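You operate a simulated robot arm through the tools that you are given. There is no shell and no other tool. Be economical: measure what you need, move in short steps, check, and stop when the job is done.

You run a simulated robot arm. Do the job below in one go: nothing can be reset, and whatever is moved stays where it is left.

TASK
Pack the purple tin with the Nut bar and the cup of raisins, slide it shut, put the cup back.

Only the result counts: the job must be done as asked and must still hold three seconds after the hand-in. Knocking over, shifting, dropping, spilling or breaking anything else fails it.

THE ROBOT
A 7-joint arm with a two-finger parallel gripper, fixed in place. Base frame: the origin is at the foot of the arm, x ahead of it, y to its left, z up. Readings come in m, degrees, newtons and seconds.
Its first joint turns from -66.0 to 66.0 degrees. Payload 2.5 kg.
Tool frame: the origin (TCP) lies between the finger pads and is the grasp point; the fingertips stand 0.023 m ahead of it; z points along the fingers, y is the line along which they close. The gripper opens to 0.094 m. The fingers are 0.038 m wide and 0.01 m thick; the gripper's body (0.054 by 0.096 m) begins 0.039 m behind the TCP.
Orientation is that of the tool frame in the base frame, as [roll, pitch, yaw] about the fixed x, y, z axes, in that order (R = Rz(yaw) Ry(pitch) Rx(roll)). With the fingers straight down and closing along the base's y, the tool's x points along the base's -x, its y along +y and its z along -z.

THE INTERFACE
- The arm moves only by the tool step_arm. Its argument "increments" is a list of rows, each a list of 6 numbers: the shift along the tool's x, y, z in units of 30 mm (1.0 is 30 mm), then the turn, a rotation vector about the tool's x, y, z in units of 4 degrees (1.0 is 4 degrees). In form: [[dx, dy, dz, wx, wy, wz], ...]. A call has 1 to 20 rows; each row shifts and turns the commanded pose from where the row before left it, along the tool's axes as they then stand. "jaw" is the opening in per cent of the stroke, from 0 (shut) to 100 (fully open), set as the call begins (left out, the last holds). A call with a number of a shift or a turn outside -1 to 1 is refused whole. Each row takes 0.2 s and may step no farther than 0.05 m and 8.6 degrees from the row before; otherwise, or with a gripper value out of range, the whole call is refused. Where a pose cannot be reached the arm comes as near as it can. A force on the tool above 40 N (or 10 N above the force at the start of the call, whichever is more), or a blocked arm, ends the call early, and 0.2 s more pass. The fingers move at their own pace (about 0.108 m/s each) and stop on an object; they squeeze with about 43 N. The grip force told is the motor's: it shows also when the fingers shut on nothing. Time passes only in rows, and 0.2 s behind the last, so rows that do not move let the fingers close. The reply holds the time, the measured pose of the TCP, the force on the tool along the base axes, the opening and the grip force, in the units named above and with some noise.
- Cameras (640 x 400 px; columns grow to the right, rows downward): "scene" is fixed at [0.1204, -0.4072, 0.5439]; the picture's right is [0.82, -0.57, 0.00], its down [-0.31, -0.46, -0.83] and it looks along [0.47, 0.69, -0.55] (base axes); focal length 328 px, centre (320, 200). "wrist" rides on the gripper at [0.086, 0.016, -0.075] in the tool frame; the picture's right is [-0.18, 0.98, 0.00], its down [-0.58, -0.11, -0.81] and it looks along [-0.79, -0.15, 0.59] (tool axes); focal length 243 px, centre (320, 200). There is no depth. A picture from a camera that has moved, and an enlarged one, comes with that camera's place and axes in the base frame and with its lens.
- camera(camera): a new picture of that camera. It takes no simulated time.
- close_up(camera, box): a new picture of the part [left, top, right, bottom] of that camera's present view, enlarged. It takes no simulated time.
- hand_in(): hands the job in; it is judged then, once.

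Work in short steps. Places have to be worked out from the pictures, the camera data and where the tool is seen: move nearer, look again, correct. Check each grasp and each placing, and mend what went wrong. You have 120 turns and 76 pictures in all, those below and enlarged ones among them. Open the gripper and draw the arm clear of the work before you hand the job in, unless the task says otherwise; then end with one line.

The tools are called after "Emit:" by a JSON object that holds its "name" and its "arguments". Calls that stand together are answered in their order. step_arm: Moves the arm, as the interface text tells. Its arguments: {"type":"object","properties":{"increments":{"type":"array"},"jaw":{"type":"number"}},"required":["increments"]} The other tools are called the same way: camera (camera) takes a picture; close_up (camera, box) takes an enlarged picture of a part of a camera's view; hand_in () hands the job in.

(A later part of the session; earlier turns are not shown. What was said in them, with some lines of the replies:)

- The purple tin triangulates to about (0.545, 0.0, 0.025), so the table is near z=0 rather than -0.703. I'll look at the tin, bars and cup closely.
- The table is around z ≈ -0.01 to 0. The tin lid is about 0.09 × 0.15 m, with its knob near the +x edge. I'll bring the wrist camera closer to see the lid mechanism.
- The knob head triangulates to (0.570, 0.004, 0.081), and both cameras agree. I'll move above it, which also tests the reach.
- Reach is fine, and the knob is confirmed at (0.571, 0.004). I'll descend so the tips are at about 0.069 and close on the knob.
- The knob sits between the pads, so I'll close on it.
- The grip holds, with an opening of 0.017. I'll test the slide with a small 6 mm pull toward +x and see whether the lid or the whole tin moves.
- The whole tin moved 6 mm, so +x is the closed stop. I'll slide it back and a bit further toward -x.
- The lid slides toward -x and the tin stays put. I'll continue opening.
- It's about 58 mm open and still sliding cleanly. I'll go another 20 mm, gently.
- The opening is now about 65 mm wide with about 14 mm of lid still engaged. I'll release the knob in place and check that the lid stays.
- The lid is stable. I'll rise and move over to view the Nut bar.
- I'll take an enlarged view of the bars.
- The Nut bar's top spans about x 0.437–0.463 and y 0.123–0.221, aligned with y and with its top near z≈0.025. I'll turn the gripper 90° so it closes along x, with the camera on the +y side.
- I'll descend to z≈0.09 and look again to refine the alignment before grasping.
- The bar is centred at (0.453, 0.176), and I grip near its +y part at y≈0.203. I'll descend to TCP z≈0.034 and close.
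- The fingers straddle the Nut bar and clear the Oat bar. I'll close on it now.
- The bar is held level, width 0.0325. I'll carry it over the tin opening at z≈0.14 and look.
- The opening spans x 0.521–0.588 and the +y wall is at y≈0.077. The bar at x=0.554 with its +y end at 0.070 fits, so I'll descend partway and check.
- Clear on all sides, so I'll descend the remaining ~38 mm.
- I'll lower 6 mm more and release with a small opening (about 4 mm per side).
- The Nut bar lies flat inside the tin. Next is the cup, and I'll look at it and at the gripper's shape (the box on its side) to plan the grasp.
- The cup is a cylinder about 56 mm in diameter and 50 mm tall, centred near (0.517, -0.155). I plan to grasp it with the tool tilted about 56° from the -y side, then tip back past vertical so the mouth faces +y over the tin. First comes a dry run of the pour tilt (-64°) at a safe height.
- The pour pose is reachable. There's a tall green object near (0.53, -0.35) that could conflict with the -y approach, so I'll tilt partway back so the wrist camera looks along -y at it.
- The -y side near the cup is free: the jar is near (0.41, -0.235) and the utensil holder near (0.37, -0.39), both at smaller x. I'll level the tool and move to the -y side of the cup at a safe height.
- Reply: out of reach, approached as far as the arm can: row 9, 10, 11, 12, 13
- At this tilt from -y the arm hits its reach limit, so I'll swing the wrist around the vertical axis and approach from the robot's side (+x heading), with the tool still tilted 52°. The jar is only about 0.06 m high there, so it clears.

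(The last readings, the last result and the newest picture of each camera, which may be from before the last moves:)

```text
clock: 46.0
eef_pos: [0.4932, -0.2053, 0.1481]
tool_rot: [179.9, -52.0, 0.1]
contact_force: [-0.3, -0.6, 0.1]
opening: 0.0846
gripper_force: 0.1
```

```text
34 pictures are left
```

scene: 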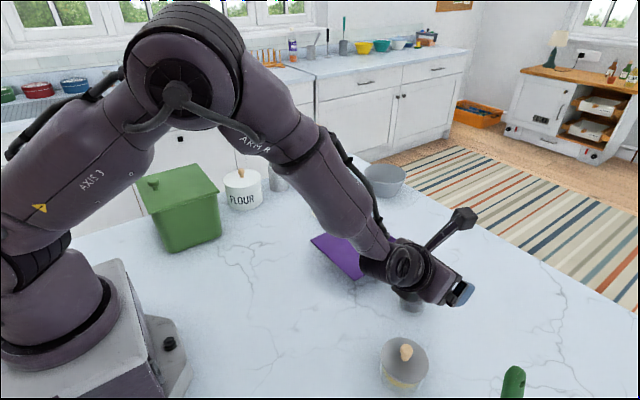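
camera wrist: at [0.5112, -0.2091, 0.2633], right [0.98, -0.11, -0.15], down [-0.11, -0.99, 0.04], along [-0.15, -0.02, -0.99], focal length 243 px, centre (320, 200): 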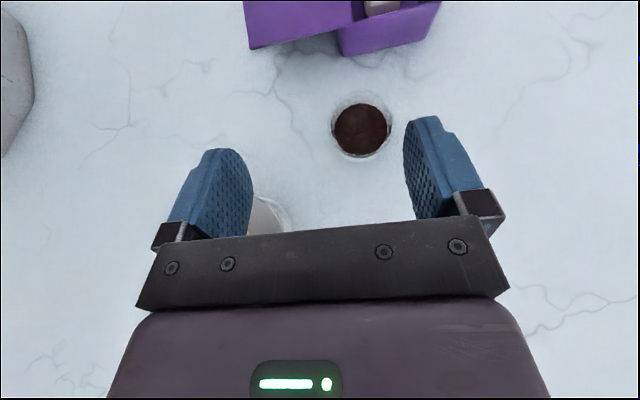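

Yaw 0 at 52° tilt is reachable. I'll move to the standoff in front of the cup and look down at it.

Emit:
{"name": "step_arm", "arguments": {"increments": [[-0.76, -0.88, -0.21, 0, 0, 0], [-0.76, -0.88, -0.21, 0, 0, 0], [0, 0, 0, 0, 0, 0]]}}

Emit:
{"name": "camera", "arguments": {"camera": "wrist"}}

```text
clock: 46.8
eef_pos: [0.4542, -0.1519, 0.1219]
tool_rot: [179.9, -52.0, 0.2]
contact_force: [-0.7, 0.3, -0.5]
opening: 0.0845
gripper_force: 0.1
```

```text
33 pictures are left
camera wrist: at [0.4508, -0.1676, 0.2363], right [-0.11, -0.98, -0.14], down [-0.99, 0.11, 0.04], along [-0.02, 0.15, -0.99], focal length 243 px, centre (320, 200)
```

wrist: 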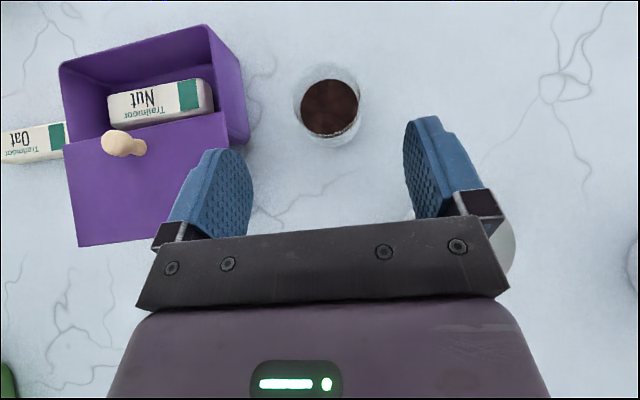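

The cup's rim centre is at about (0.518, -0.154). I'll move onto the approach line 70 mm back, then look once more.

Emit:
{"name": "step_arm", "arguments": {"increments": [[-0.46, 0.04, 0.57, 0, 0, 0], [-0.46, 0.03, 0.58, 0, 0, 0], [0, 0, 0.5, 0, 0, 0], [0, 0, 0, 0, 0, 0]]}}

Emit:
{"name": "camera", "arguments": {"camera": "wrist"}}

Emit:
{"name": "close_up", "arguments": {"camera": "scene", "box": [350, 230, 470, 330]}}

```text
clock: 47.8
eef_pos: [0.4765, -0.1556, 0.0682]
tool_rot: [179.9, -52.0, 0.2]
contact_force: [1.1, 1.1, -0.3]
opening: 0.0848
gripper_force: 0.1
```

```text
32 pictures are left
camera wrist: at [0.4733, -0.1703, 0.1832], right [-0.11, -0.98, -0.14], down [-0.99, 0.11, 0.04], along [-0.02, 0.15, -0.99], focal length 243 px, centre (320, 200)
```

wrist: 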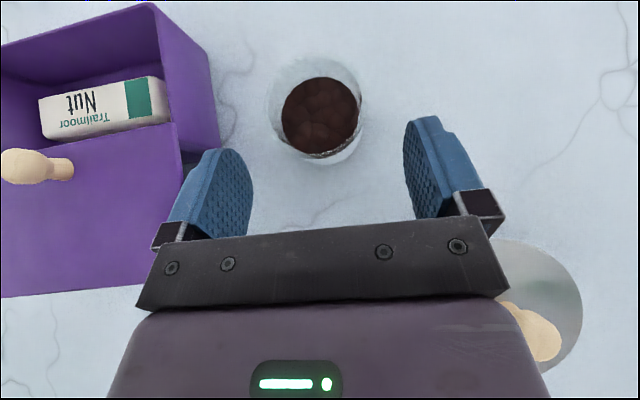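

```text
4.00 times, centred on (410, 280) of scene
camera zoom: at [0.1204, -0.4072, 0.5439], right [0.82, -0.57, 0.0], down [-0.31, -0.46, -0.83], along [0.47, 0.69, -0.55], focal length 1311 px, centre (-40, -120)
```

zoom: 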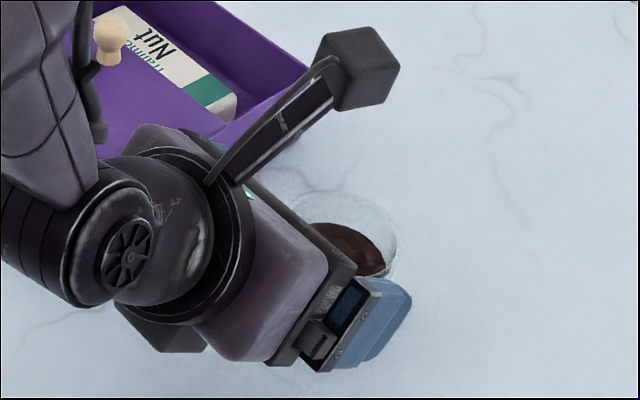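

The cup is at (0.520, -0.155), straight ahead. I'll advance 54 mm along the tool axis and check before closing.

Emit:
{"name": "step_arm", "arguments": {"increments": [[0, 0, 0.5, 0, 0, 0], [0, 0, 0.5, 0, 0, 0], [0, 0, 0.5, 0, 0, 0], [0, 0, 0.28, 0, 0, 0], [0, 0, 0, 0, 0, 0]]}}

Emit:
{"name": "camera", "arguments": {"camera": "wrist"}}

```text
clock: 49.0
eef_pos: [0.5204, -0.155, 0.0347]
tool_rot: [180.0, -52.0, 0.1]
contact_force: [0.2, 0.0, -0.2]
opening: 0.0847
gripper_force: 0.0
```

```text
30 pictures are left
camera wrist: at [0.5156, -0.1692, 0.1503], right [-0.11, -0.98, -0.14], down [-0.99, 0.11, 0.04], along [-0.02, 0.15, -0.99], focal length 243 px, centre (320, 200)
```

wrist: 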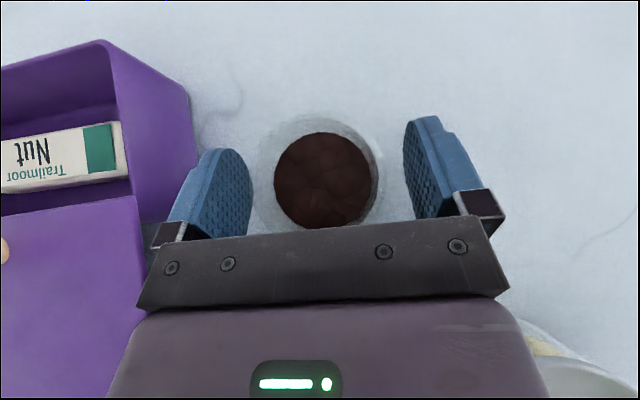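

The cup is centred between the pads. Closing now, which also records the original spot: TCP (0.520, -0.155, 0.0347).

Emit:
{"name": "step_arm", "arguments": {"increments": [[0, 0, 0, 0, 0, 0], [0, 0, 0, 0, 0, 0], [0, 0, 0, 0, 0, 0]], "jaw": 0}}

Emit:
{"name": "camera", "arguments": {"camera": "wrist"}}

```text
clock: 49.8
eef_pos: [0.5191, -0.1553, 0.0366]
tool_rot: [-180.0, -52.1, 0.0]
contact_force: [0.6, -1.0, -0.8]
opening: 0.0568
gripper_force: 43.2
```

```text
29 pictures are left
camera wrist: at [0.5154, -0.1692, 0.1503], right [-0.11, -0.98, -0.14], down [-0.99, 0.11, 0.04], along [-0.02, 0.15, -0.99], focal length 243 px, centre (320, 200)
```

wrist: 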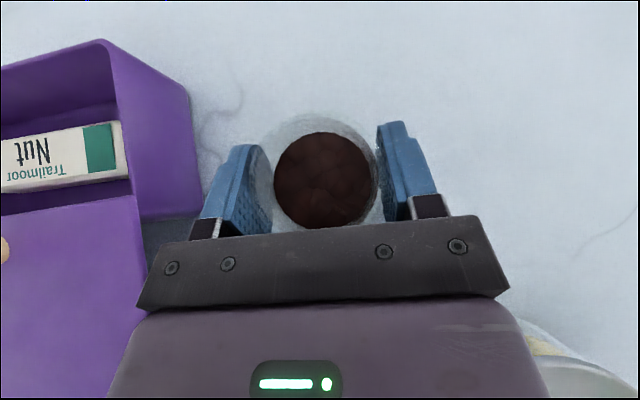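

Gripped, with an opening of 0.057 and the cup unshifted. I'll lift straight up 120 mm.

Emit:
{"name": "step_arm", "arguments": {"increments": [[0.394, 0, -0.308, 0, 0, 0], [0.788, 0, -0.616, 0, 0, 0], [0.788, 0, -0.616, 0, 0, 0], [0.788, 0, -0.616, 0, 0, 0], [0.394, 0, -0.308, 0, 0, 0], [0, 0, 0, 0, 0, 0]]}}

Emit:
{"name": "camera", "arguments": {"camera": "wrist"}}

```text
clock: 51.2
eef_pos: [0.5178, -0.1537, 0.1519]
tool_rot: [179.9, -52.1, 0.1]
contact_force: [0.3, 0.3, -1.9]
opening: 0.057
gripper_force: 42.8
```

```text
28 pictures are left
camera wrist: at [0.5141, -0.1688, 0.2684], right [-0.11, -0.98, -0.14], down [-0.99, 0.11, 0.04], along [-0.02, 0.15, -0.99], focal length 243 px, centre (320, 200)
```

wrist: 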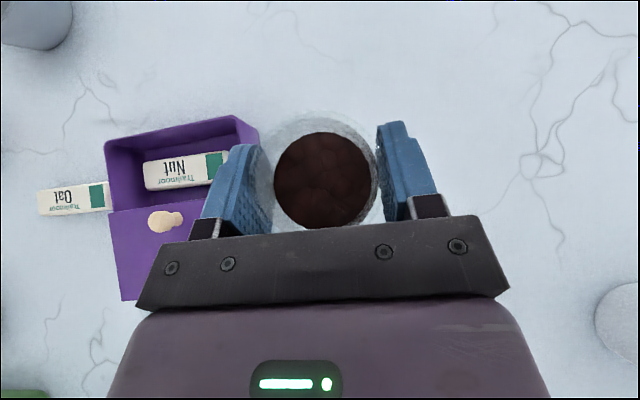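

The cup holds steady and level. I'll translate over the tin region at this height, keeping it upright.

Emit:
{"name": "step_arm", "arguments": {"increments": [[0.083, -0.589, 0.107, 0, 0, 0], [0.083, -0.589, 0.107, 0, 0, 0], [0.083, -0.589, 0.107, 0, 0, 0], [0.083, -0.589, 0.107, 0, 0, 0], [0.083, -0.589, 0.107, 0, 0, 0], [0.083, -0.589, 0.107, 0, 0, 0], [0.083, -0.589, 0.107, 0, 0, 0], [0.083, -0.589, 0.107, 0, 0, 0], [0.083, -0.589, 0.107, 0, 0, 0], [0, 0, 0, 0, 0, 0]]}}

Emit:
{"name": "step_arm", "arguments": {"increments": [[0, 0, 0, 0.788, 0, -0.616], [0, 0, 0, 0.788, 0, -0.616], [0, 0, 0, 0.788, 0, -0.616], [0, 0, 0, 0.788, 0, -0.616], [0, 0, 0, 0.788, 0, -0.616], [0, 0, 0, 0.788, 0, -0.616], [0, 0, 0, 0.788, 0, -0.616], [0, 0, 0, 0.788, 0, -0.616], [0, 0, 0, 0.788, 0, -0.616], [0, 0, 0, 0.788, 0, -0.616], [0, 0, 0, 0.788, 0, -0.616], [0, 0, 0, 0, 0, 0]]}}

```text
clock: 53.4
eef_pos: [0.5553, 0.0059, 0.1557]
tool_rot: [179.9, -51.9, 0.0]
contact_force: [-0.1, 0.3, -0.4]
opening: 0.0568
gripper_force: 42.6
```

```text
clock: 56.0
eef_pos: [0.555, 0.0059, 0.1562]
tool_rot: [180.0, -51.9, 44.1]
contact_force: [-0.4, -0.9, -1.2]
opening: 0.0569
gripper_force: 42.9
```

The pose is steady, so I'll finish the yaw to 90°.

Emit:
{"name": "step_arm", "arguments": {"increments": [[0, 0, 0, 0.788, 0, -0.616], [0, 0, 0, 0.788, 0, -0.616], [0, 0, 0, 0.788, 0, -0.616], [0, 0, 0, 0.788, 0, -0.616], [0, 0, 0, 0.788, 0, -0.616], [0, 0, 0, 0.788, 0, -0.616], [0, 0, 0, 0.788, 0, -0.616], [0, 0, 0, 0.788, 0, -0.616], [0, 0, 0, 0.788, 0, -0.616], [0, 0, 0, 0.788, 0, -0.616], [0, 0, 0, 0.788, 0, -0.616], [0, 0, 0, 0.394, 0, -0.308], [0, 0, 0, 0, 0, 0]]}}

Emit:
{"name": "camera", "arguments": {"camera": "wrist"}}

Emit:
{"name": "camera", "arguments": {"camera": "scene"}}

```text
clock: 58.8
eef_pos: [0.5553, 0.007, 0.1553]
tool_rot: [-180.0, -52.0, 90.1]
contact_force: [0.3, -0.1, -1.7]
opening: 0.0567
gripper_force: 42.7
```

```text
27 pictures are left
camera wrist: at [0.5731, 0.0017, 0.2703], right [0.98, -0.11, -0.15], down [-0.11, -0.99, 0.04], along [-0.15, -0.02, -0.99], focal length 243 px, centre (320, 200)
```

wrist: 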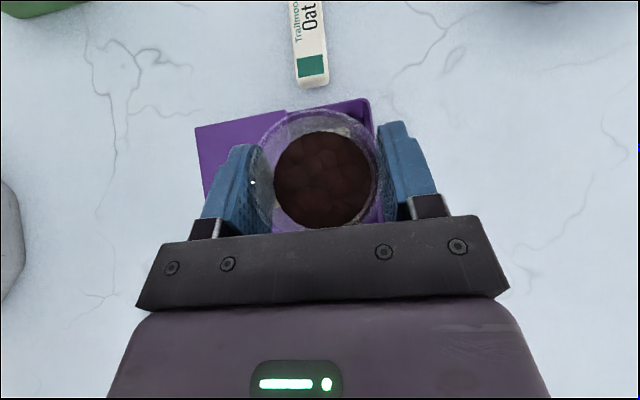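

```text
26 pictures are left
```

scene: 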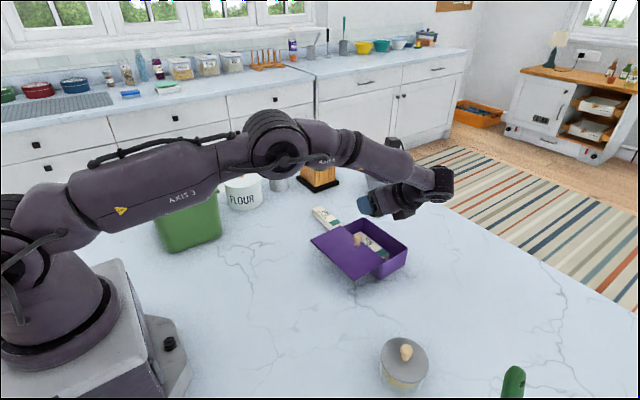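

The cup is level over the opening. I'll lower 30 mm and begin tilting toward +y to about 60°, then check.

Emit:
{"name": "step_arm", "arguments": {"increments": [[-0.394, 0, 0.308, 0, 0, 0], [-0.394, 0, 0.308, 0, 0, 0], [0, 0, 0, 0, -1, 0], [0, 0, 0, 0, -1, 0], [0, 0, 0, 0, -1, 0], [0, 0, 0, 0, -1, 0], [0, 0, 0, 0, -1, 0], [0, 0, 0, 0, -1, 0], [0, 0, 0, 0, -1, 0], [0, 0, 0, 0, -1, 0], [0, 0, 0, 0, -1, 0], [0, 0, 0, 0, -1, 0], [0, 0, 0, 0, -1, 0], [0, 0, 0, 0, -1, 0], [0, 0, 0, 0, -1, 0], [0, 0, 0, 0, 0, 0]]}}

Emit:
{"name": "close_up", "arguments": {"camera": "scene", "box": [300, 165, 440, 285]}}

Emit:
{"name": "camera", "arguments": {"camera": "wrist"}}

```text
clock: 62.2
eef_pos: [0.5557, 0.0061, 0.1255]
tool_rot: [179.9, 0.1, 90.1]
contact_force: [-0.2, -0.5, -0.9]
opening: 0.0567
gripper_force: 43.0
```

```text
3.33 times, centred on (370, 225) of scene
camera zoom: at [0.1204, -0.4072, 0.5439], right [0.82, -0.57, 0.0], down [-0.31, -0.46, -0.83], along [0.47, 0.69, -0.55], focal length 1093 px, centre (153, 117)
```

zoom: 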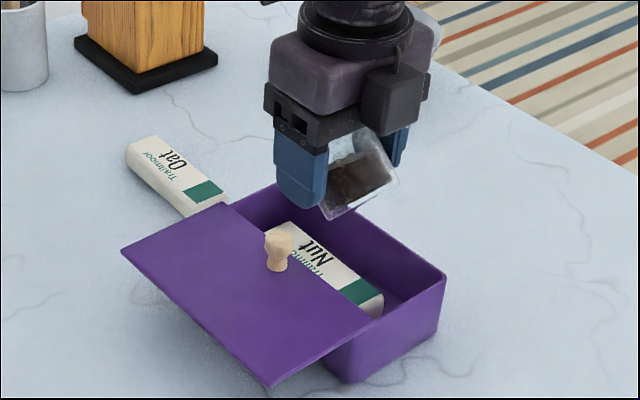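

```text
24 pictures are left
camera wrist: at [0.5732, 0.0939, 0.2002], right [0.98, -0.18, 0.0], down [-0.11, -0.58, 0.81], along [-0.15, -0.79, -0.59], focal length 243 px, centre (320, 200)
```

wrist: 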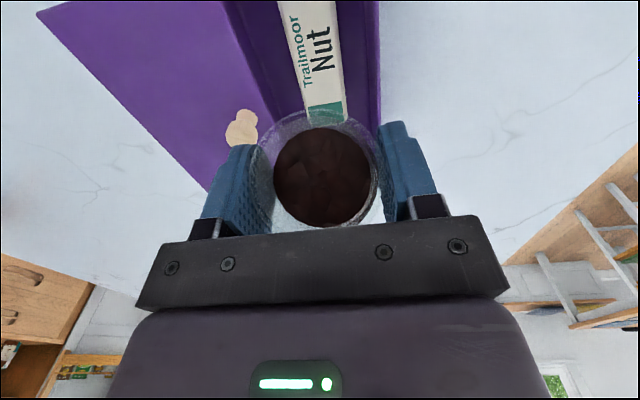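

Nothing has poured at 52° and the alignment over the tin is good. I'll continue to about 92°.

Emit:
{"name": "step_arm", "arguments": {"increments": [[0, 0, 0, 0, -1, 0], [0, 0, 0, 0, -1, 0], [0, 0, 0, 0, -1, 0], [0, 0, 0, 0, -1, 0], [0, 0, 0, 0, -1, 0], [0, 0, 0, 0, -1, 0], [0, 0, 0, 0, -1, 0], [0, 0, 0, 0, -1, 0], [0, 0, 0, 0, -1, 0], [0, 0, 0, 0, -1, 0], [0, 0, 0, 0, 0, 0]]}}

Emit:
{"name": "close_up", "arguments": {"camera": "scene", "box": [300, 165, 440, 285]}}

```text
clock: 64.6
eef_pos: [0.5552, 0.0067, 0.1256]
tool_rot: [180.0, 40.1, 90.0]
contact_force: [-1.1, 0.1, -1.5]
opening: 0.0567
gripper_force: 42.9
```

```text
3.33 times, centred on (370, 225) of scene
camera zoom: at [0.1204, -0.4072, 0.5439], right [0.82, -0.57, 0.0], down [-0.31, -0.46, -0.83], along [0.47, 0.69, -0.55], focal length 1093 px, centre (153, 117)
```

zoom: 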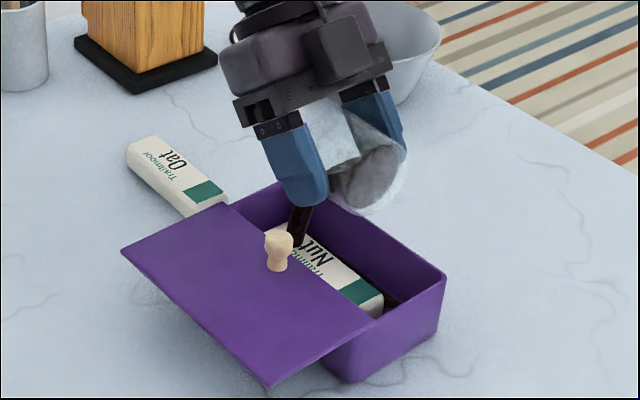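

The raisins are streaming into the tin. I'll hold a moment, then tilt further to empty the cup.

Emit:
{"name": "step_arm", "arguments": {"increments": [[0, 0, 0, 0, 0, 0], [0, 0, 0, 0, 0, 0], [0, 0, 0, 0, 0, 0], [0, 0, 0, 0, 0, 0], [0, 0, 0, 0, -1, 0], [0, 0, 0, 0, -1, 0], [0, 0, 0, 0, -1, 0], [0, 0, 0, 0, -1, 0], [0, 0, 0, 0, 0, 0], [0, 0, 0, 0, 0, 0], [0, 0, 0, 0, 0, 0], [0, 0, 0, 0, 0, 0]]}}

Emit:
{"name": "close_up", "arguments": {"camera": "scene", "box": [300, 165, 440, 285]}}

```text
clock: 67.2
eef_pos: [0.5551, 0.0065, 0.1248]
tool_rot: [-179.9, 56.1, 90.0]
contact_force: [-0.5, 0.4, -0.9]
opening: 0.0567
gripper_force: 42.9
```

```text
3.33 times, centred on (370, 225) of scene
camera zoom: at [0.1204, -0.4072, 0.5439], right [0.82, -0.57, 0.0], down [-0.31, -0.46, -0.83], along [0.47, 0.69, -0.55], focal length 1093 px, centre (153, 117)
```

zoom: 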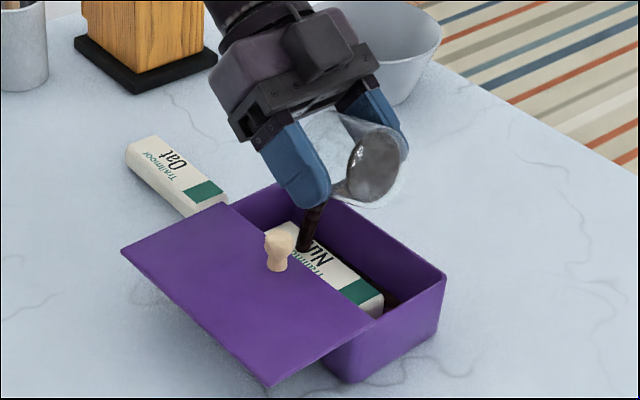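

It's still pouring into the tin and the cup is getting emptier. I'll tilt a bit further and hold.

Emit:
{"name": "step_arm", "arguments": {"increments": [[0, 0, 0, 0, 0, 0], [0, 0, 0, 0, 0, 0], [0, 0, 0, 0, -1, 0], [0, 0, 0, 0, -1, 0], [0, 0, 0, 0, -1, 0], [0, 0, 0, 0, 0, 0], [0, 0, 0, 0, 0, 0], [0, 0, 0, 0, 0, 0], [0, 0, 0, 0, 0, 0], [0, 0, 0, 0, 0, 0], [0, 0, 0, 0, 0, 0], [0, 0, 0, 0, 0, 0], [0, 0, 0, 0, 0, 0], [0, 0, 0, 0, 0, 0], [0, 0, 0, 0, 0, 0]]}}

Emit:
{"name": "close_up", "arguments": {"camera": "scene", "box": [300, 165, 440, 285]}}

```text
clock: 70.4
eef_pos: [0.5555, 0.006, 0.1254]
tool_rot: [180.0, 68.0, 90.0]
contact_force: [-0.3, -0.1, -0.7]
opening: 0.0566
gripper_force: 43.1
```

```text
3.33 times, centred on (370, 225) of scene
camera zoom: at [0.1204, -0.4072, 0.5439], right [0.82, -0.57, 0.0], down [-0.31, -0.46, -0.83], along [0.47, 0.69, -0.55], focal length 1093 px, centre (153, 117)
```

zoom: 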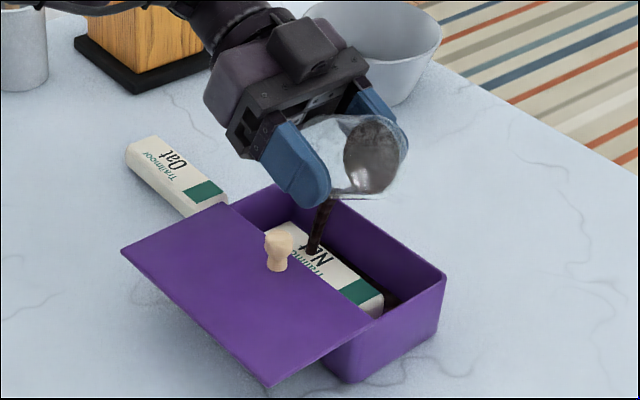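

The cup is almost empty, with a thin stream still falling into the tin. I'll hold longer.

Emit:
{"name": "step_arm", "arguments": {"increments": [[0, 0, 0, 0, 0, 0], [0, 0, 0, 0, 0, 0], [0, 0, 0, 0, 0, 0], [0, 0, 0, 0, 0, 0], [0, 0, 0, 0, 0, 0], [0, 0, 0, 0, 0, 0], [0, 0, 0, 0, 0, 0], [0, 0, 0, 0, 0, 0], [0, 0, 0, 0, 0, 0], [0, 0, 0, 0, 0, 0], [0, 0, 0, 0, 0, 0], [0, 0, 0, 0, 0, 0], [0, 0, 0, 0, 0, 0], [0, 0, 0, 0, 0, 0], [0, 0, 0, 0, 0, 0]]}}

Emit:
{"name": "close_up", "arguments": {"camera": "scene", "box": [300, 165, 440, 285]}}

```text
clock: 73.6
eef_pos: [0.5555, 0.0066, 0.1257]
tool_rot: [-180.0, 67.9, 90.1]
contact_force: [0.1, 0.1, -1.6]
opening: 0.0565
gripper_force: 43.0
```

```text
3.33 times, centred on (370, 225) of scene
camera zoom: at [0.1204, -0.4072, 0.5439], right [0.82, -0.57, 0.0], down [-0.31, -0.46, -0.83], along [0.47, 0.69, -0.55], focal length 1093 px, centre (153, 117)
```

zoom: 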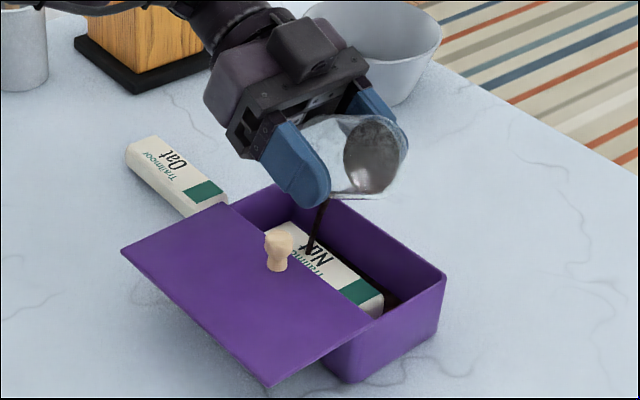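

Only a trickle is left, so I'll hold again until it stops.

Emit:
{"name": "step_arm", "arguments": {"increments": [[0, 0, 0, 0, 0, 0], [0, 0, 0, 0, 0, 0], [0, 0, 0, 0, 0, 0], [0, 0, 0, 0, 0, 0], [0, 0, 0, 0, 0, 0], [0, 0, 0, 0, 0, 0], [0, 0, 0, 0, 0, 0], [0, 0, 0, 0, 0, 0], [0, 0, 0, 0, 0, 0], [0, 0, 0, 0, 0, 0], [0, 0, 0, 0, 0, 0], [0, 0, 0, 0, 0, 0], [0, 0, 0, 0, 0, 0], [0, 0, 0, 0, 0, 0], [0, 0, 0, 0, 0, 0], [0, 0, 0, 0, 0, 0], [0, 0, 0, 0, 0, 0], [0, 0, 0, 0, 0, 0], [0, 0, 0, 0, 0, 0], [0, 0, 0, 0, 0, 0]]}}

Emit:
{"name": "close_up", "arguments": {"camera": "scene", "box": [300, 165, 440, 285]}}

```text
clock: 77.8
eef_pos: [0.5555, 0.0067, 0.1256]
tool_rot: [180.0, 68.0, 90.1]
contact_force: [-0.8, 0.4, -2.8]
opening: 0.0568
gripper_force: 43.1
```

```text
3.33 times, centred on (370, 225) of scene
camera zoom: at [0.1204, -0.4072, 0.5439], right [0.82, -0.57, 0.0], down [-0.31, -0.46, -0.83], along [0.47, 0.69, -0.55], focal length 1093 px, centre (153, 117)
```

zoom: 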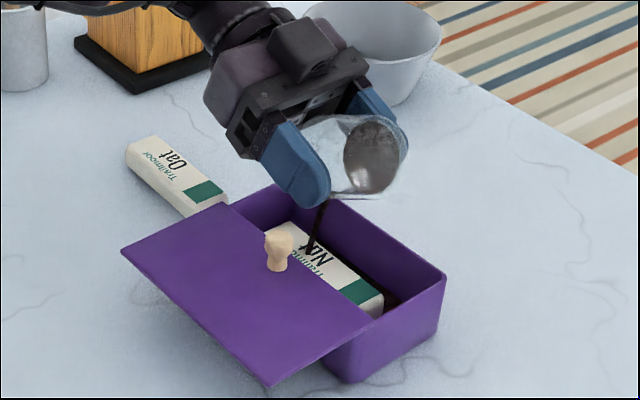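

A small residue is still trickling, so I'll raise slightly and tilt to about 132° to empty the cup fully.

Emit:
{"name": "step_arm", "arguments": {"increments": [[-0.62, 0, -0.25, 0, 0, 0], [-0.62, 0, -0.25, 0, 0, 0], [0, 0, 0, 0, -1, 0], [0, 0, 0, 0, -1, 0], [0, 0, 0, 0, -1, 0], [0, 0, 0, 0, 0, 0], [0, 0, 0, 0, 0, 0], [0, 0, 0, 0, 0, 0], [0, 0, 0, 0, 0, 0], [0, 0, 0, 0, 0, 0], [0, 0, 0, 0, 0, 0], [0, 0, 0, 0, 0, 0], [0, 0, 0, 0, 0, 0], [0, 0, 0, 0, 0, 0], [0, 0, 0, 0, 0, 0], [0, 0, 0, 0, 0, 0], [0, 0, 0, 0, 0, 0], [0, 0, 0, 0, 0, 0], [0, 0, 0, 0, 0, 0]]}}

Emit:
{"name": "close_up", "arguments": {"camera": "scene", "box": [300, 165, 440, 285]}}

```text
clock: 81.8
eef_pos: [0.5555, 0.0067, 0.1648]
tool_rot: [-180.0, 80.0, 90.1]
contact_force: [-0.5, 0.6, -0.9]
opening: 0.0566
gripper_force: 43.0
```

```text
3.33 times, centred on (370, 225) of scene
camera zoom: at [0.1204, -0.4072, 0.5439], right [0.82, -0.57, 0.0], down [-0.31, -0.46, -0.83], along [0.47, 0.69, -0.55], focal length 1093 px, centre (153, 117)
```

zoom: 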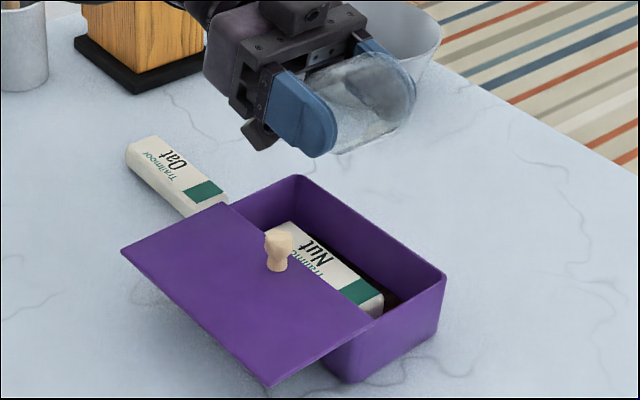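

The cup is empty and the stream has stopped. I'll reverse the tilt to bring the cup upright.

Emit:
{"name": "step_arm", "arguments": {"increments": [[0, 0, 0, 0, 1, 0], [0, 0, 0, 0, 1, 0], [0, 0, 0, 0, 1, 0], [0, 0, 0, 0, 1, 0], [0, 0, 0, 0, 1, 0], [0, 0, 0, 0, 1, 0], [0, 0, 0, 0, 1, 0], [0, 0, 0, 0, 1, 0], [0, 0, 0, 0, 1, 0], [0, 0, 0, 0, 1, 0], [0, 0, 0, 0, 1, 0], [0, 0, 0, 0, 1, 0], [0, 0, 0, 0, 1, 0], [0, 0, 0, 0, 1, 0], [0, 0, 0, 0, 1, 0], [0, 0, 0, 0, 1, 0], [0, 0, 0, 0, 1, 0], [0, 0, 0, 0, 1, 0], [0, 0, 0, 0, 1, 0], [0, 0, 0, 0, 1, 0]]}}

Emit:
{"name": "step_arm", "arguments": {"increments": [[0, 0, 0, 0, 1, 0], [0, 0, 0, 0, 1, 0], [0, 0, 0, 0, 1, 0], [0, 0, 0, 0, 1, 0], [0, 0, 0, 0, 1, 0], [0, 0, 0, 0, 1, 0], [0, 0, 0, 0, 1, 0], [0, 0, 0, 0, 1, 0], [0, 0, 0, 0, 1, 0], [0, 0, 0, 0, 1, 0], [0, 0, 0, 0, 1, 0], [0, 0, 0, 0, 1, 0], [0, 0, 0, 0, 1, 0], [0, 0, 0, 0, 0, 0]]}}

Emit:
{"name": "close_up", "arguments": {"camera": "scene", "box": [300, 165, 440, 285]}}

```text
clock: 86.0
eef_pos: [0.5562, 0.0059, 0.1662]
tool_rot: [-179.9, -0.1, 90.2]
contact_force: [-0.7, 0.1, -0.8]
opening: 0.0565
gripper_force: 42.5
```

```text
clock: 89.0
eef_pos: [0.5557, 0.007, 0.1651]
tool_rot: [-180.0, -52.1, 90.0]
contact_force: [-1.1, 0.9, -1.1]
opening: 0.0564
gripper_force: 43.0
```

```text
3.33 times, centred on (370, 225) of scene
camera zoom: at [0.1204, -0.4072, 0.5439], right [0.82, -0.57, 0.0], down [-0.31, -0.46, -0.83], along [0.47, 0.69, -0.55], focal length 1093 px, centre (153, 117)
```

zoom: 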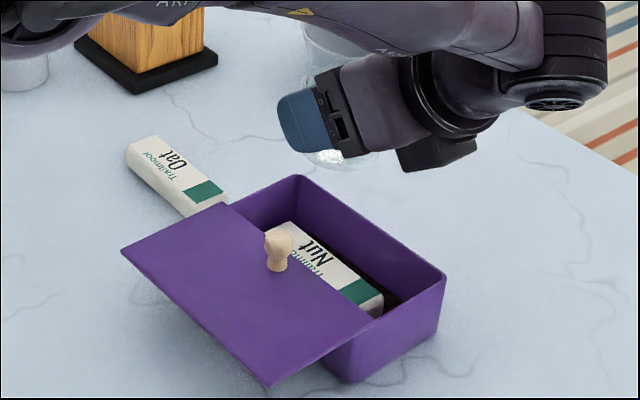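

The cup is upright again, so I'll yaw back to 0 about the vertical and translate back over its original spot.

Emit:
{"name": "step_arm", "arguments": {"increments": [[0, 0, 0, -0.788, 0, 0.616], [0, 0, 0, -0.788, 0, 0.616], [0, 0, 0, -0.788, 0, 0.616], [0, 0, 0, -0.788, 0, 0.616], [0, 0, 0, -0.788, 0, 0.616], [0, 0, 0, -0.788, 0, 0.616], [0, 0, 0, -0.788, 0, 0.616], [0, 0, 0, -0.788, 0, 0.616], [0, 0, 0, -0.788, 0, 0.616], [0, 0, 0, -0.788, 0, 0.616], [0, 0, 0, -0.788, 0, 0.616], [0, 0, 0, 0, 0, 0]]}}

Emit:
{"name": "step_arm", "arguments": {"increments": [[0, 0, 0, -0.788, 0, 0.616], [0, 0, 0, -0.788, 0, 0.616], [0, 0, 0, -0.788, 0, 0.616], [0, 0, 0, -0.788, 0, 0.616], [0, 0, 0, -0.788, 0, 0.616], [0, 0, 0, -0.788, 0, 0.616], [0, 0, 0, -0.788, 0, 0.616], [0, 0, 0, -0.788, 0, 0.616], [0, 0, 0, -0.788, 0, 0.616], [0, 0, 0, -0.788, 0, 0.616], [0, 0, 0, -0.788, 0, 0.616], [0, 0, 0, -0.394, 0, 0.308], [0, 0, 0, 0, 0, 0]]}}

Emit:
{"name": "step_arm", "arguments": {"increments": [[-0.083, 0.589, -0.107, 0, 0, 0], [-0.083, 0.589, -0.107, 0, 0, 0], [-0.083, 0.589, -0.107, 0, 0, 0], [-0.083, 0.589, -0.107, 0, 0, 0], [-0.083, 0.589, -0.107, 0, 0, 0], [-0.083, 0.589, -0.107, 0, 0, 0], [-0.083, 0.589, -0.107, 0, 0, 0], [-0.083, 0.589, -0.107, 0, 0, 0], [-0.083, 0.589, -0.107, 0, 0, 0], [0, 0, 0, 0, 0, 0]]}}

```text
clock: 91.6
eef_pos: [0.5558, 0.0058, 0.166]
tool_rot: [179.9, -51.9, 46.0]
contact_force: [-1.1, 0.4, -0.9]
opening: 0.0565
gripper_force: 42.7
```

```text
clock: 94.4
eef_pos: [0.5561, 0.0062, 0.1664]
tool_rot: [179.9, -52.0, 0.1]
contact_force: [-0.5, -0.1, -1.2]
opening: 0.0565
gripper_force: 43.3
```

```text
clock: 96.6
eef_pos: [0.5196, -0.1531, 0.1662]
tool_rot: [-180.0, -51.9, 0.1]
contact_force: [0.1, -0.2, -0.6]
opening: 0.0561
gripper_force: 42.7
```

The cup is above its original spot. I'll lower it to about 1 mm above its original height.

Emit:
{"name": "step_arm", "arguments": {"increments": [[-0.788, 0.03, 0.616, 0, 0, 0], [-0.788, 0.02, 0.616, 0, 0, 0], [-0.788, 0, 0.616, 0, 0, 0], [-0.4, 0, 0.312, 0, 0, 0], [-0.3, 0, 0.235, 0, 0, 0], [-0.2, 0, 0.156, 0, 0, 0], [-0.13, 0, 0.102, 0, 0, 0], [0, 0, 0, 0, 0, 0]]}}

Emit:
{"name": "camera", "arguments": {"camera": "wrist"}}

```text
clock: 98.4
eef_pos: [0.5201, -0.154, 0.037]
tool_rot: [179.9, -52.1, 0.2]
contact_force: [0.1, 0.4, 4.5]
opening: 0.0564
gripper_force: 43.5
```

```text
16 pictures are left
camera wrist: at [0.5152, -0.1702, 0.1512], right [-0.11, -0.98, -0.14], down [-0.99, 0.11, 0.04], along [-0.02, 0.15, -0.99], focal length 243 px, centre (320, 200)
```

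wrist: 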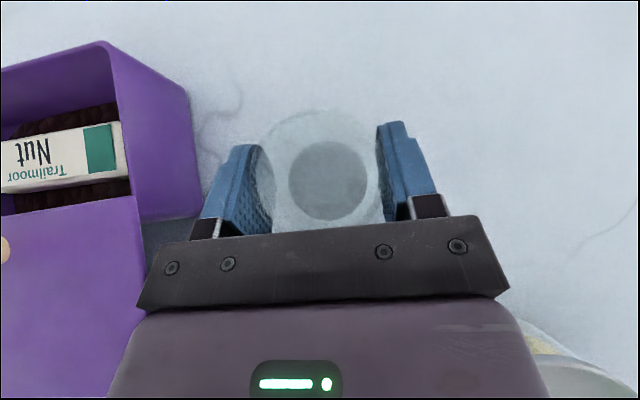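

The cup touches down (4.5 N) and is empty, and the raisins lie around the Nut bar in the tin. I'll open and retreat along the tool axis.

Emit:
{"name": "step_arm", "arguments": {"increments": [[0, 0, 0, 0, 0, 0], [0, 0, 0, 0, 0, 0], [0, 0, 0, 0, 0, 0]], "jaw": 90}}

Emit:
{"name": "step_arm", "arguments": {"increments": [[0, 0, -0.4, 0, 0, 0], [0, 0, -0.5, 0, 0, 0], [0, 0, -0.6, 0, 0, 0], [0, 0, -0.8, 0, 0, 0], [0.7, 0, -0.6, 0, 0, 0], [0.7, 0, -0.6, 0, 0, 0], [0.7, 0, -0.6, 0, 0, 0], [0, 0, 0, 0, 0, 0]]}}

Emit:
{"name": "camera", "arguments": {"camera": "wrist"}}

```text
clock: 99.2
eef_pos: [0.5191, -0.1547, 0.0359]
tool_rot: [-180.0, -51.9, 0.1]
contact_force: [-1.1, 0.2, -0.3]
opening: 0.0844
gripper_force: 0.2
```

```text
clock: 101.0
eef_pos: [0.4584, -0.157, 0.1616]
tool_rot: [-180.0, -52.0, 0.1]
contact_force: [-0.9, -0.1, -0.3]
opening: 0.0846
gripper_force: 0.0
```

```text
15 pictures are left
camera wrist: at [0.455, -0.1715, 0.2766], right [-0.11, -0.98, -0.15], down [-0.99, 0.11, 0.04], along [-0.02, 0.15, -0.99], focal length 243 px, centre (320, 200)
```

wrist: 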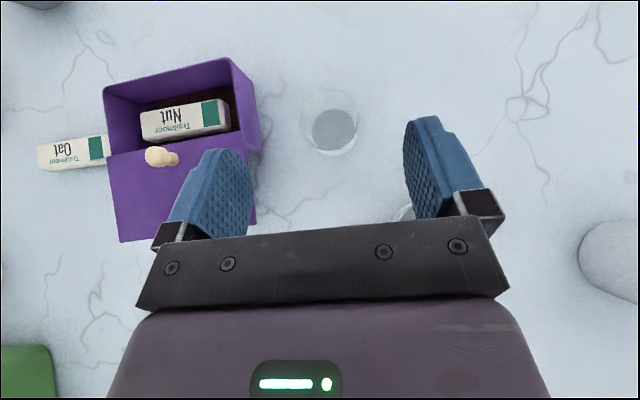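

The cup stands at its place. I'll straighten the tool and move above the lid knob at about (0.500, 0.003).

Emit:
{"name": "step_arm", "arguments": {"increments": [[0, 0, 0, 0, -1, 0], [0, 0, 0, 0, -1, 0], [0, 0, 0, 0, -1, 0], [0, 0, 0, 0, -1, 0], [0, 0, 0, 0, -1, 0], [0, 0, 0, 0, -1, 0], [0, 0, 0, 0, -1, 0], [0, 0, 0, 0, -1, 0], [0, 0, 0, 0, -1, 0], [0, 0, 0, 0, -1, 0], [0, 0, 0, 0, -1, 0], [0, 0, 0, 0, -1, 0], [0, 0, 0, 0, -1, 0], [0, 0, 0, 0, 0, 0]]}}

Emit:
{"name": "step_arm", "arguments": {"increments": [[0.23, -0.89, 0, 0, 0, 0], [0.23, -0.89, 0, 0, 0, 0], [0.23, -0.89, 0, 0, 0, 0], [0.23, -0.89, 0, 0, 0, 0], [0.23, -0.89, 0, 0, 0, 0], [0.23, -0.89, 0, 0, 0, 0], [0, 0, 0, 0, 0, 0]]}}

Emit:
{"name": "camera", "arguments": {"camera": "wrist"}}

Emit:
{"name": "close_up", "arguments": {"camera": "scene", "box": [300, 185, 440, 325]}}

```text
clock: 104.0
eef_pos: [0.4611, -0.1552, 0.162]
tool_rot: [-180.0, 0.1, 0.1]
contact_force: [0.7, 0.4, -1.3]
opening: 0.0849
gripper_force: 0.2
```

```text
clock: 105.6
eef_pos: [0.5048, 0.0054, 0.1612]
tool_rot: [180.0, 0.0, 0.1]
contact_force: [-0.3, -0.4, 0.7]
opening: 0.0845
gripper_force: 0.0
```

```text
14 pictures are left
camera wrist: at [0.5921, -0.0095, 0.2364], right [-0.18, -0.98, 0.0], down [-0.58, 0.11, 0.81], along [-0.79, 0.15, -0.59], focal length 243 px, centre (320, 200)
```

wrist: 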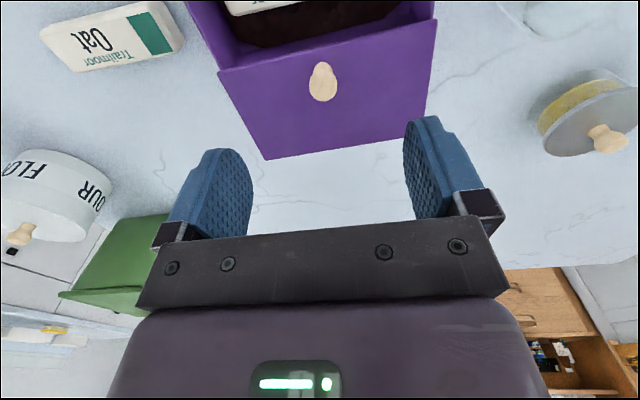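

```text
2.86 times, centred on (370, 255) of scene
camera zoom: at [0.1204, -0.4072, 0.5439], right [0.82, -0.57, 0.0], down [-0.31, -0.46, -0.83], along [0.47, 0.69, -0.55], focal length 937 px, centre (177, 43)
```

zoom: 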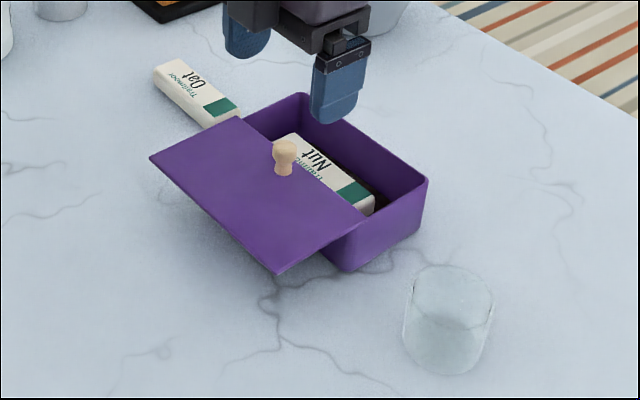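

The knob is near (0.505, 0.004), between the fingers, so I'll descend and grip it.

Emit:
{"name": "step_arm", "arguments": {"increments": [[0, 0, 0.7, 0, 0, 0], [0, 0, 0.7, 0, 0, 0], [0, 0, 0.5, 0, 0, 0], [0, 0, 0.38, 0, 0, 0], [0, 0, 0, 0, 0, 0]]}}

Emit:
{"name": "camera", "arguments": {"camera": "wrist"}}

```text
clock: 106.8
eef_pos: [0.503, 0.0059, 0.0947]
tool_rot: [179.9, 0.1, 0.1]
contact_force: [-0.3, 0.0, 0.3]
opening: 0.0845
gripper_force: 0.0
```

```text
12 pictures are left
camera wrist: at [0.5908, -0.009, 0.1694], right [-0.18, -0.98, 0.0], down [-0.58, 0.11, 0.81], along [-0.79, 0.15, -0.59], focal length 243 px, centre (320, 200)
```

wrist: 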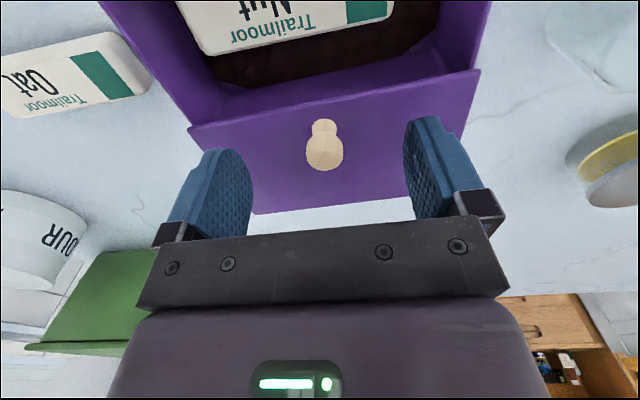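

Centred on the knob, so I'll close and then slide 45 mm toward +x.

Emit:
{"name": "step_arm", "arguments": {"increments": [[0, 0, 0, 0, 0, 0], [0, 0, 0, 0, 0, 0], [0, 0, 0, 0, 0, 0]], "jaw": 0}}

Emit:
{"name": "step_arm", "arguments": {"increments": [[0.25, 0, 0, 0, 0, 0], [0.25, 0, 0, 0, 0, 0], [0.25, 0, 0, 0, 0, 0], [0.25, 0, 0, 0, 0, 0], [0.25, 0, 0, 0, 0, 0], [0.25, 0, 0, 0, 0, 0], [0, 0, 0, 0, 0, 0]]}}

Emit:
{"name": "close_up", "arguments": {"camera": "scene", "box": [300, 195, 420, 285]}}

```text
clock: 107.6
eef_pos: [0.5022, 0.0061, 0.0946]
tool_rot: [-180.0, 0.0, 0.1]
contact_force: [-1.1, -3.2, 0.2]
opening: 0.0172
gripper_force: 43.3
```

```text
clock: 109.2
eef_pos: [0.5475, 0.0066, 0.0929]
tool_rot: [-180.0, -0.1, 0.1]
contact_force: [-0.6, 5.1, 8.9]
opening: 0.0171
gripper_force: 42.7
```

```text
4.44 times, centred on (360, 240) of scene
camera zoom: at [0.1203, -0.4072, 0.5439], right [0.82, -0.57, 0.0], down [-0.31, -0.46, -0.83], along [0.47, 0.69, -0.55], focal length 1457 px, centre (142, 22)
```

zoom: 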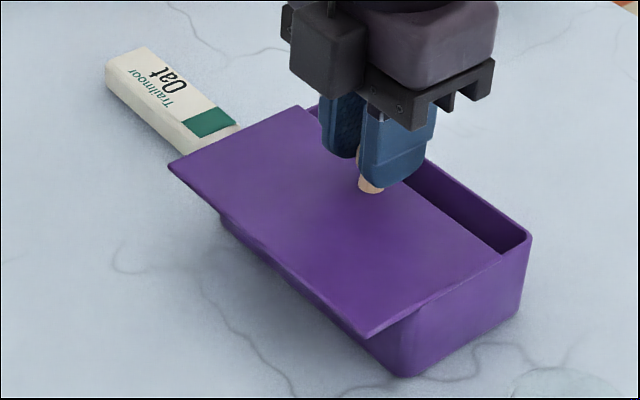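

The lid slides cleanly and the tin isn't moving. I'll go another 28 mm, then check.

Emit:
{"name": "step_arm", "arguments": {"increments": [[0.2, 0, 0, 0, 0, 0], [0.2, 0, 0, 0, 0, 0], [0.2, 0, 0, 0, 0, 0], [0.2, 0, 0, 0, 0, 0], [0.13, 0, 0, 0, 0, 0], [0, 0, 0, 0, 0, 0]]}}

Emit:
{"name": "close_up", "arguments": {"camera": "scene", "box": [300, 195, 420, 285]}}

```text
clock: 110.6
eef_pos: [0.575, 0.0052, 0.0956]
tool_rot: [180.0, -0.1, 0.1]
contact_force: [-0.1, 3.8, 11.6]
opening: 0.0169
gripper_force: 42.7
```

```text
4.44 times, centred on (360, 240) of scene
camera zoom: at [0.1203, -0.4072, 0.5439], right [0.82, -0.57, 0.0], down [-0.31, -0.46, -0.83], along [0.47, 0.69, -0.55], focal length 1457 px, centre (142, 22)
```

zoom: 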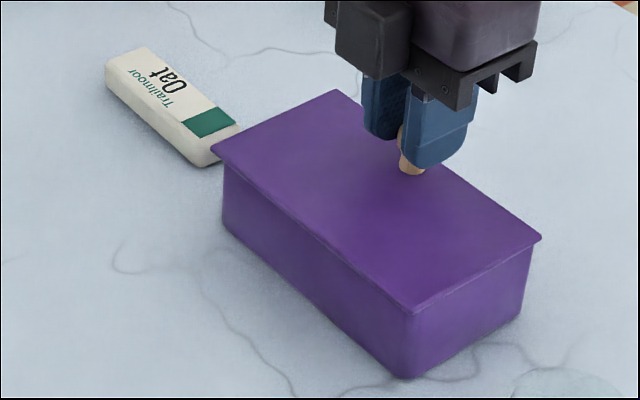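

It's nearly closed, with an estimated 3–4 mm left by travel. I'll push 4 mm more gently.

Emit:
{"name": "step_arm", "arguments": {"increments": [[0.05, 0, 0, 0, 0, 0], [0.05, 0, 0, 0, 0, 0], [0.05, 0, 0, 0, 0, 0], [0, 0, 0, 0, 0, 0], [0, 0, 0, 0, 0, 0]]}}

Emit:
{"name": "close_up", "arguments": {"camera": "scene", "box": [300, 195, 420, 285]}}

```text
clock: 111.8
eef_pos: [0.58, 0.0054, 0.0948]
tool_rot: [179.9, 0.0, 0.1]
contact_force: [-10.0, -1.5, 21.6]
opening: 0.0167
gripper_force: 43.0
```

```text
4.44 times, centred on (360, 240) of scene
camera zoom: at [0.1202, -0.4072, 0.5439], right [0.82, -0.57, 0.0], down [-0.31, -0.46, -0.83], along [0.47, 0.69, -0.55], focal length 1457 px, centre (142, 22)
```

zoom: 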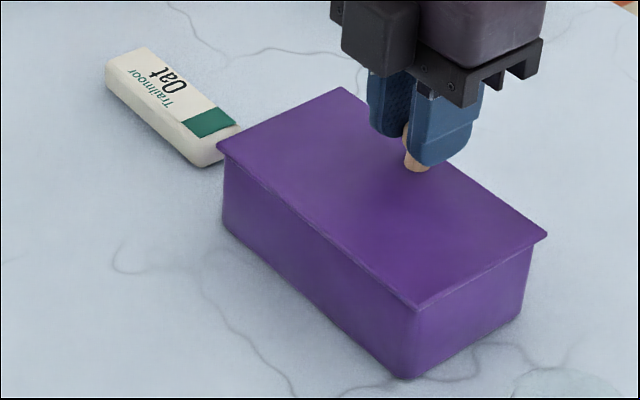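

The reaction is -10 N in x at the stop and the tin hasn't moved, so the lid is shut. I'll release, rise, and draw the arm clear.

Emit:
{"name": "step_arm", "arguments": {"increments": [[0, 0, 0, 0, 0, 0], [0, 0, 0, 0, 0, 0]], "jaw": 60}}

Emit:
{"name": "step_arm", "arguments": {"increments": [[0, 0, -0.6, 0, 0, 0], [0, 0, -1, 0, 0, 0], [0, 0, -1, 0, 0, 0], [0, 0, -1, 0, 0, 0], [-1, 0, -1, 0, 0, 0], [-1, 0, -1, 0, 0, 0], [-1, 0, -1, 0, 0, 0], [-1, 0, -0.5, 0, 0, 0], [-1, 0, 0, 0, 0, 0], [-1, 0, 0, 0, 0, 0], [0, 0, 0, 0, 0, 0]]}}

Emit:
{"name": "camera", "arguments": {"camera": "scene"}}

Emit:
{"name": "close_up", "arguments": {"camera": "scene", "box": [320, 195, 440, 325]}}

```text
clock: 112.4
eef_pos: [0.5799, 0.0062, 0.0929]
tool_rot: [-179.9, 0.0, 0.1]
contact_force: [-0.5, -1.1, 0.3]
opening: 0.0564
gripper_force: 0.0
```

```text
clock: 114.8
eef_pos: [0.3992, 0.0054, 0.3062]
tool_rot: [-179.9, 0.0, 0.2]
contact_force: [-0.4, 0.3, 0.4]
opening: 0.0563
gripper_force: 0.0
```

```text
8 pictures are left
```

scene: 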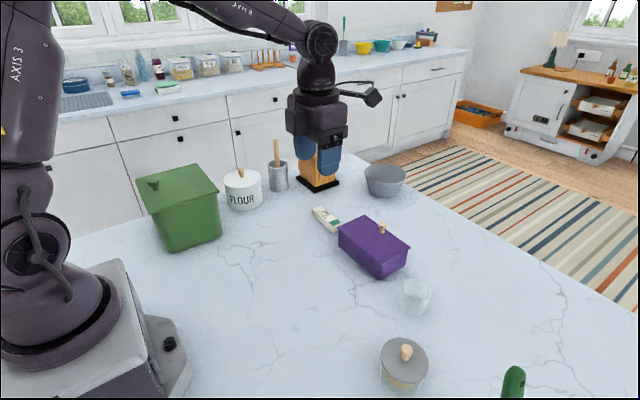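

```text
3.08 times, centred on (380, 260) of scene
camera zoom: at [0.1204, -0.4072, 0.5439], right [0.82, -0.57, 0.0], down [-0.31, -0.46, -0.83], along [0.47, 0.69, -0.55], focal length 1009 px, centre (135, 15)
```

zoom: 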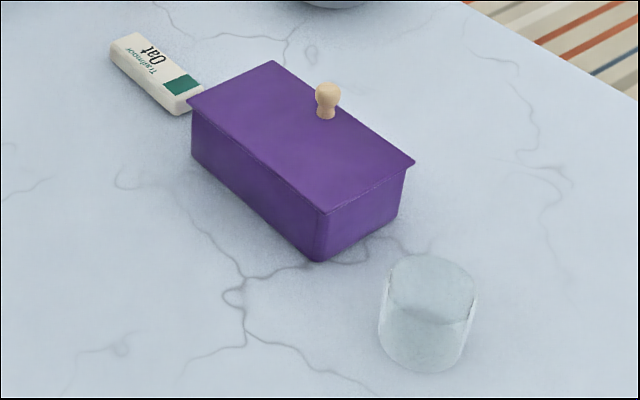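

The lid is shut, the empty cup stands back at its original spot, the Oat bar and other items are untouched, and the arm is clear with the gripper open. Handing in.

Emit:
{"name": "hand_in", "arguments": {}}

```text
The job is handed in.
```

The purple tin holds the Nut bar and the raisins and its lid is shut. The empty cup is back at its original spot, and the tin ended up about 5 mm from where it started because my first tug on the lid dragged it.
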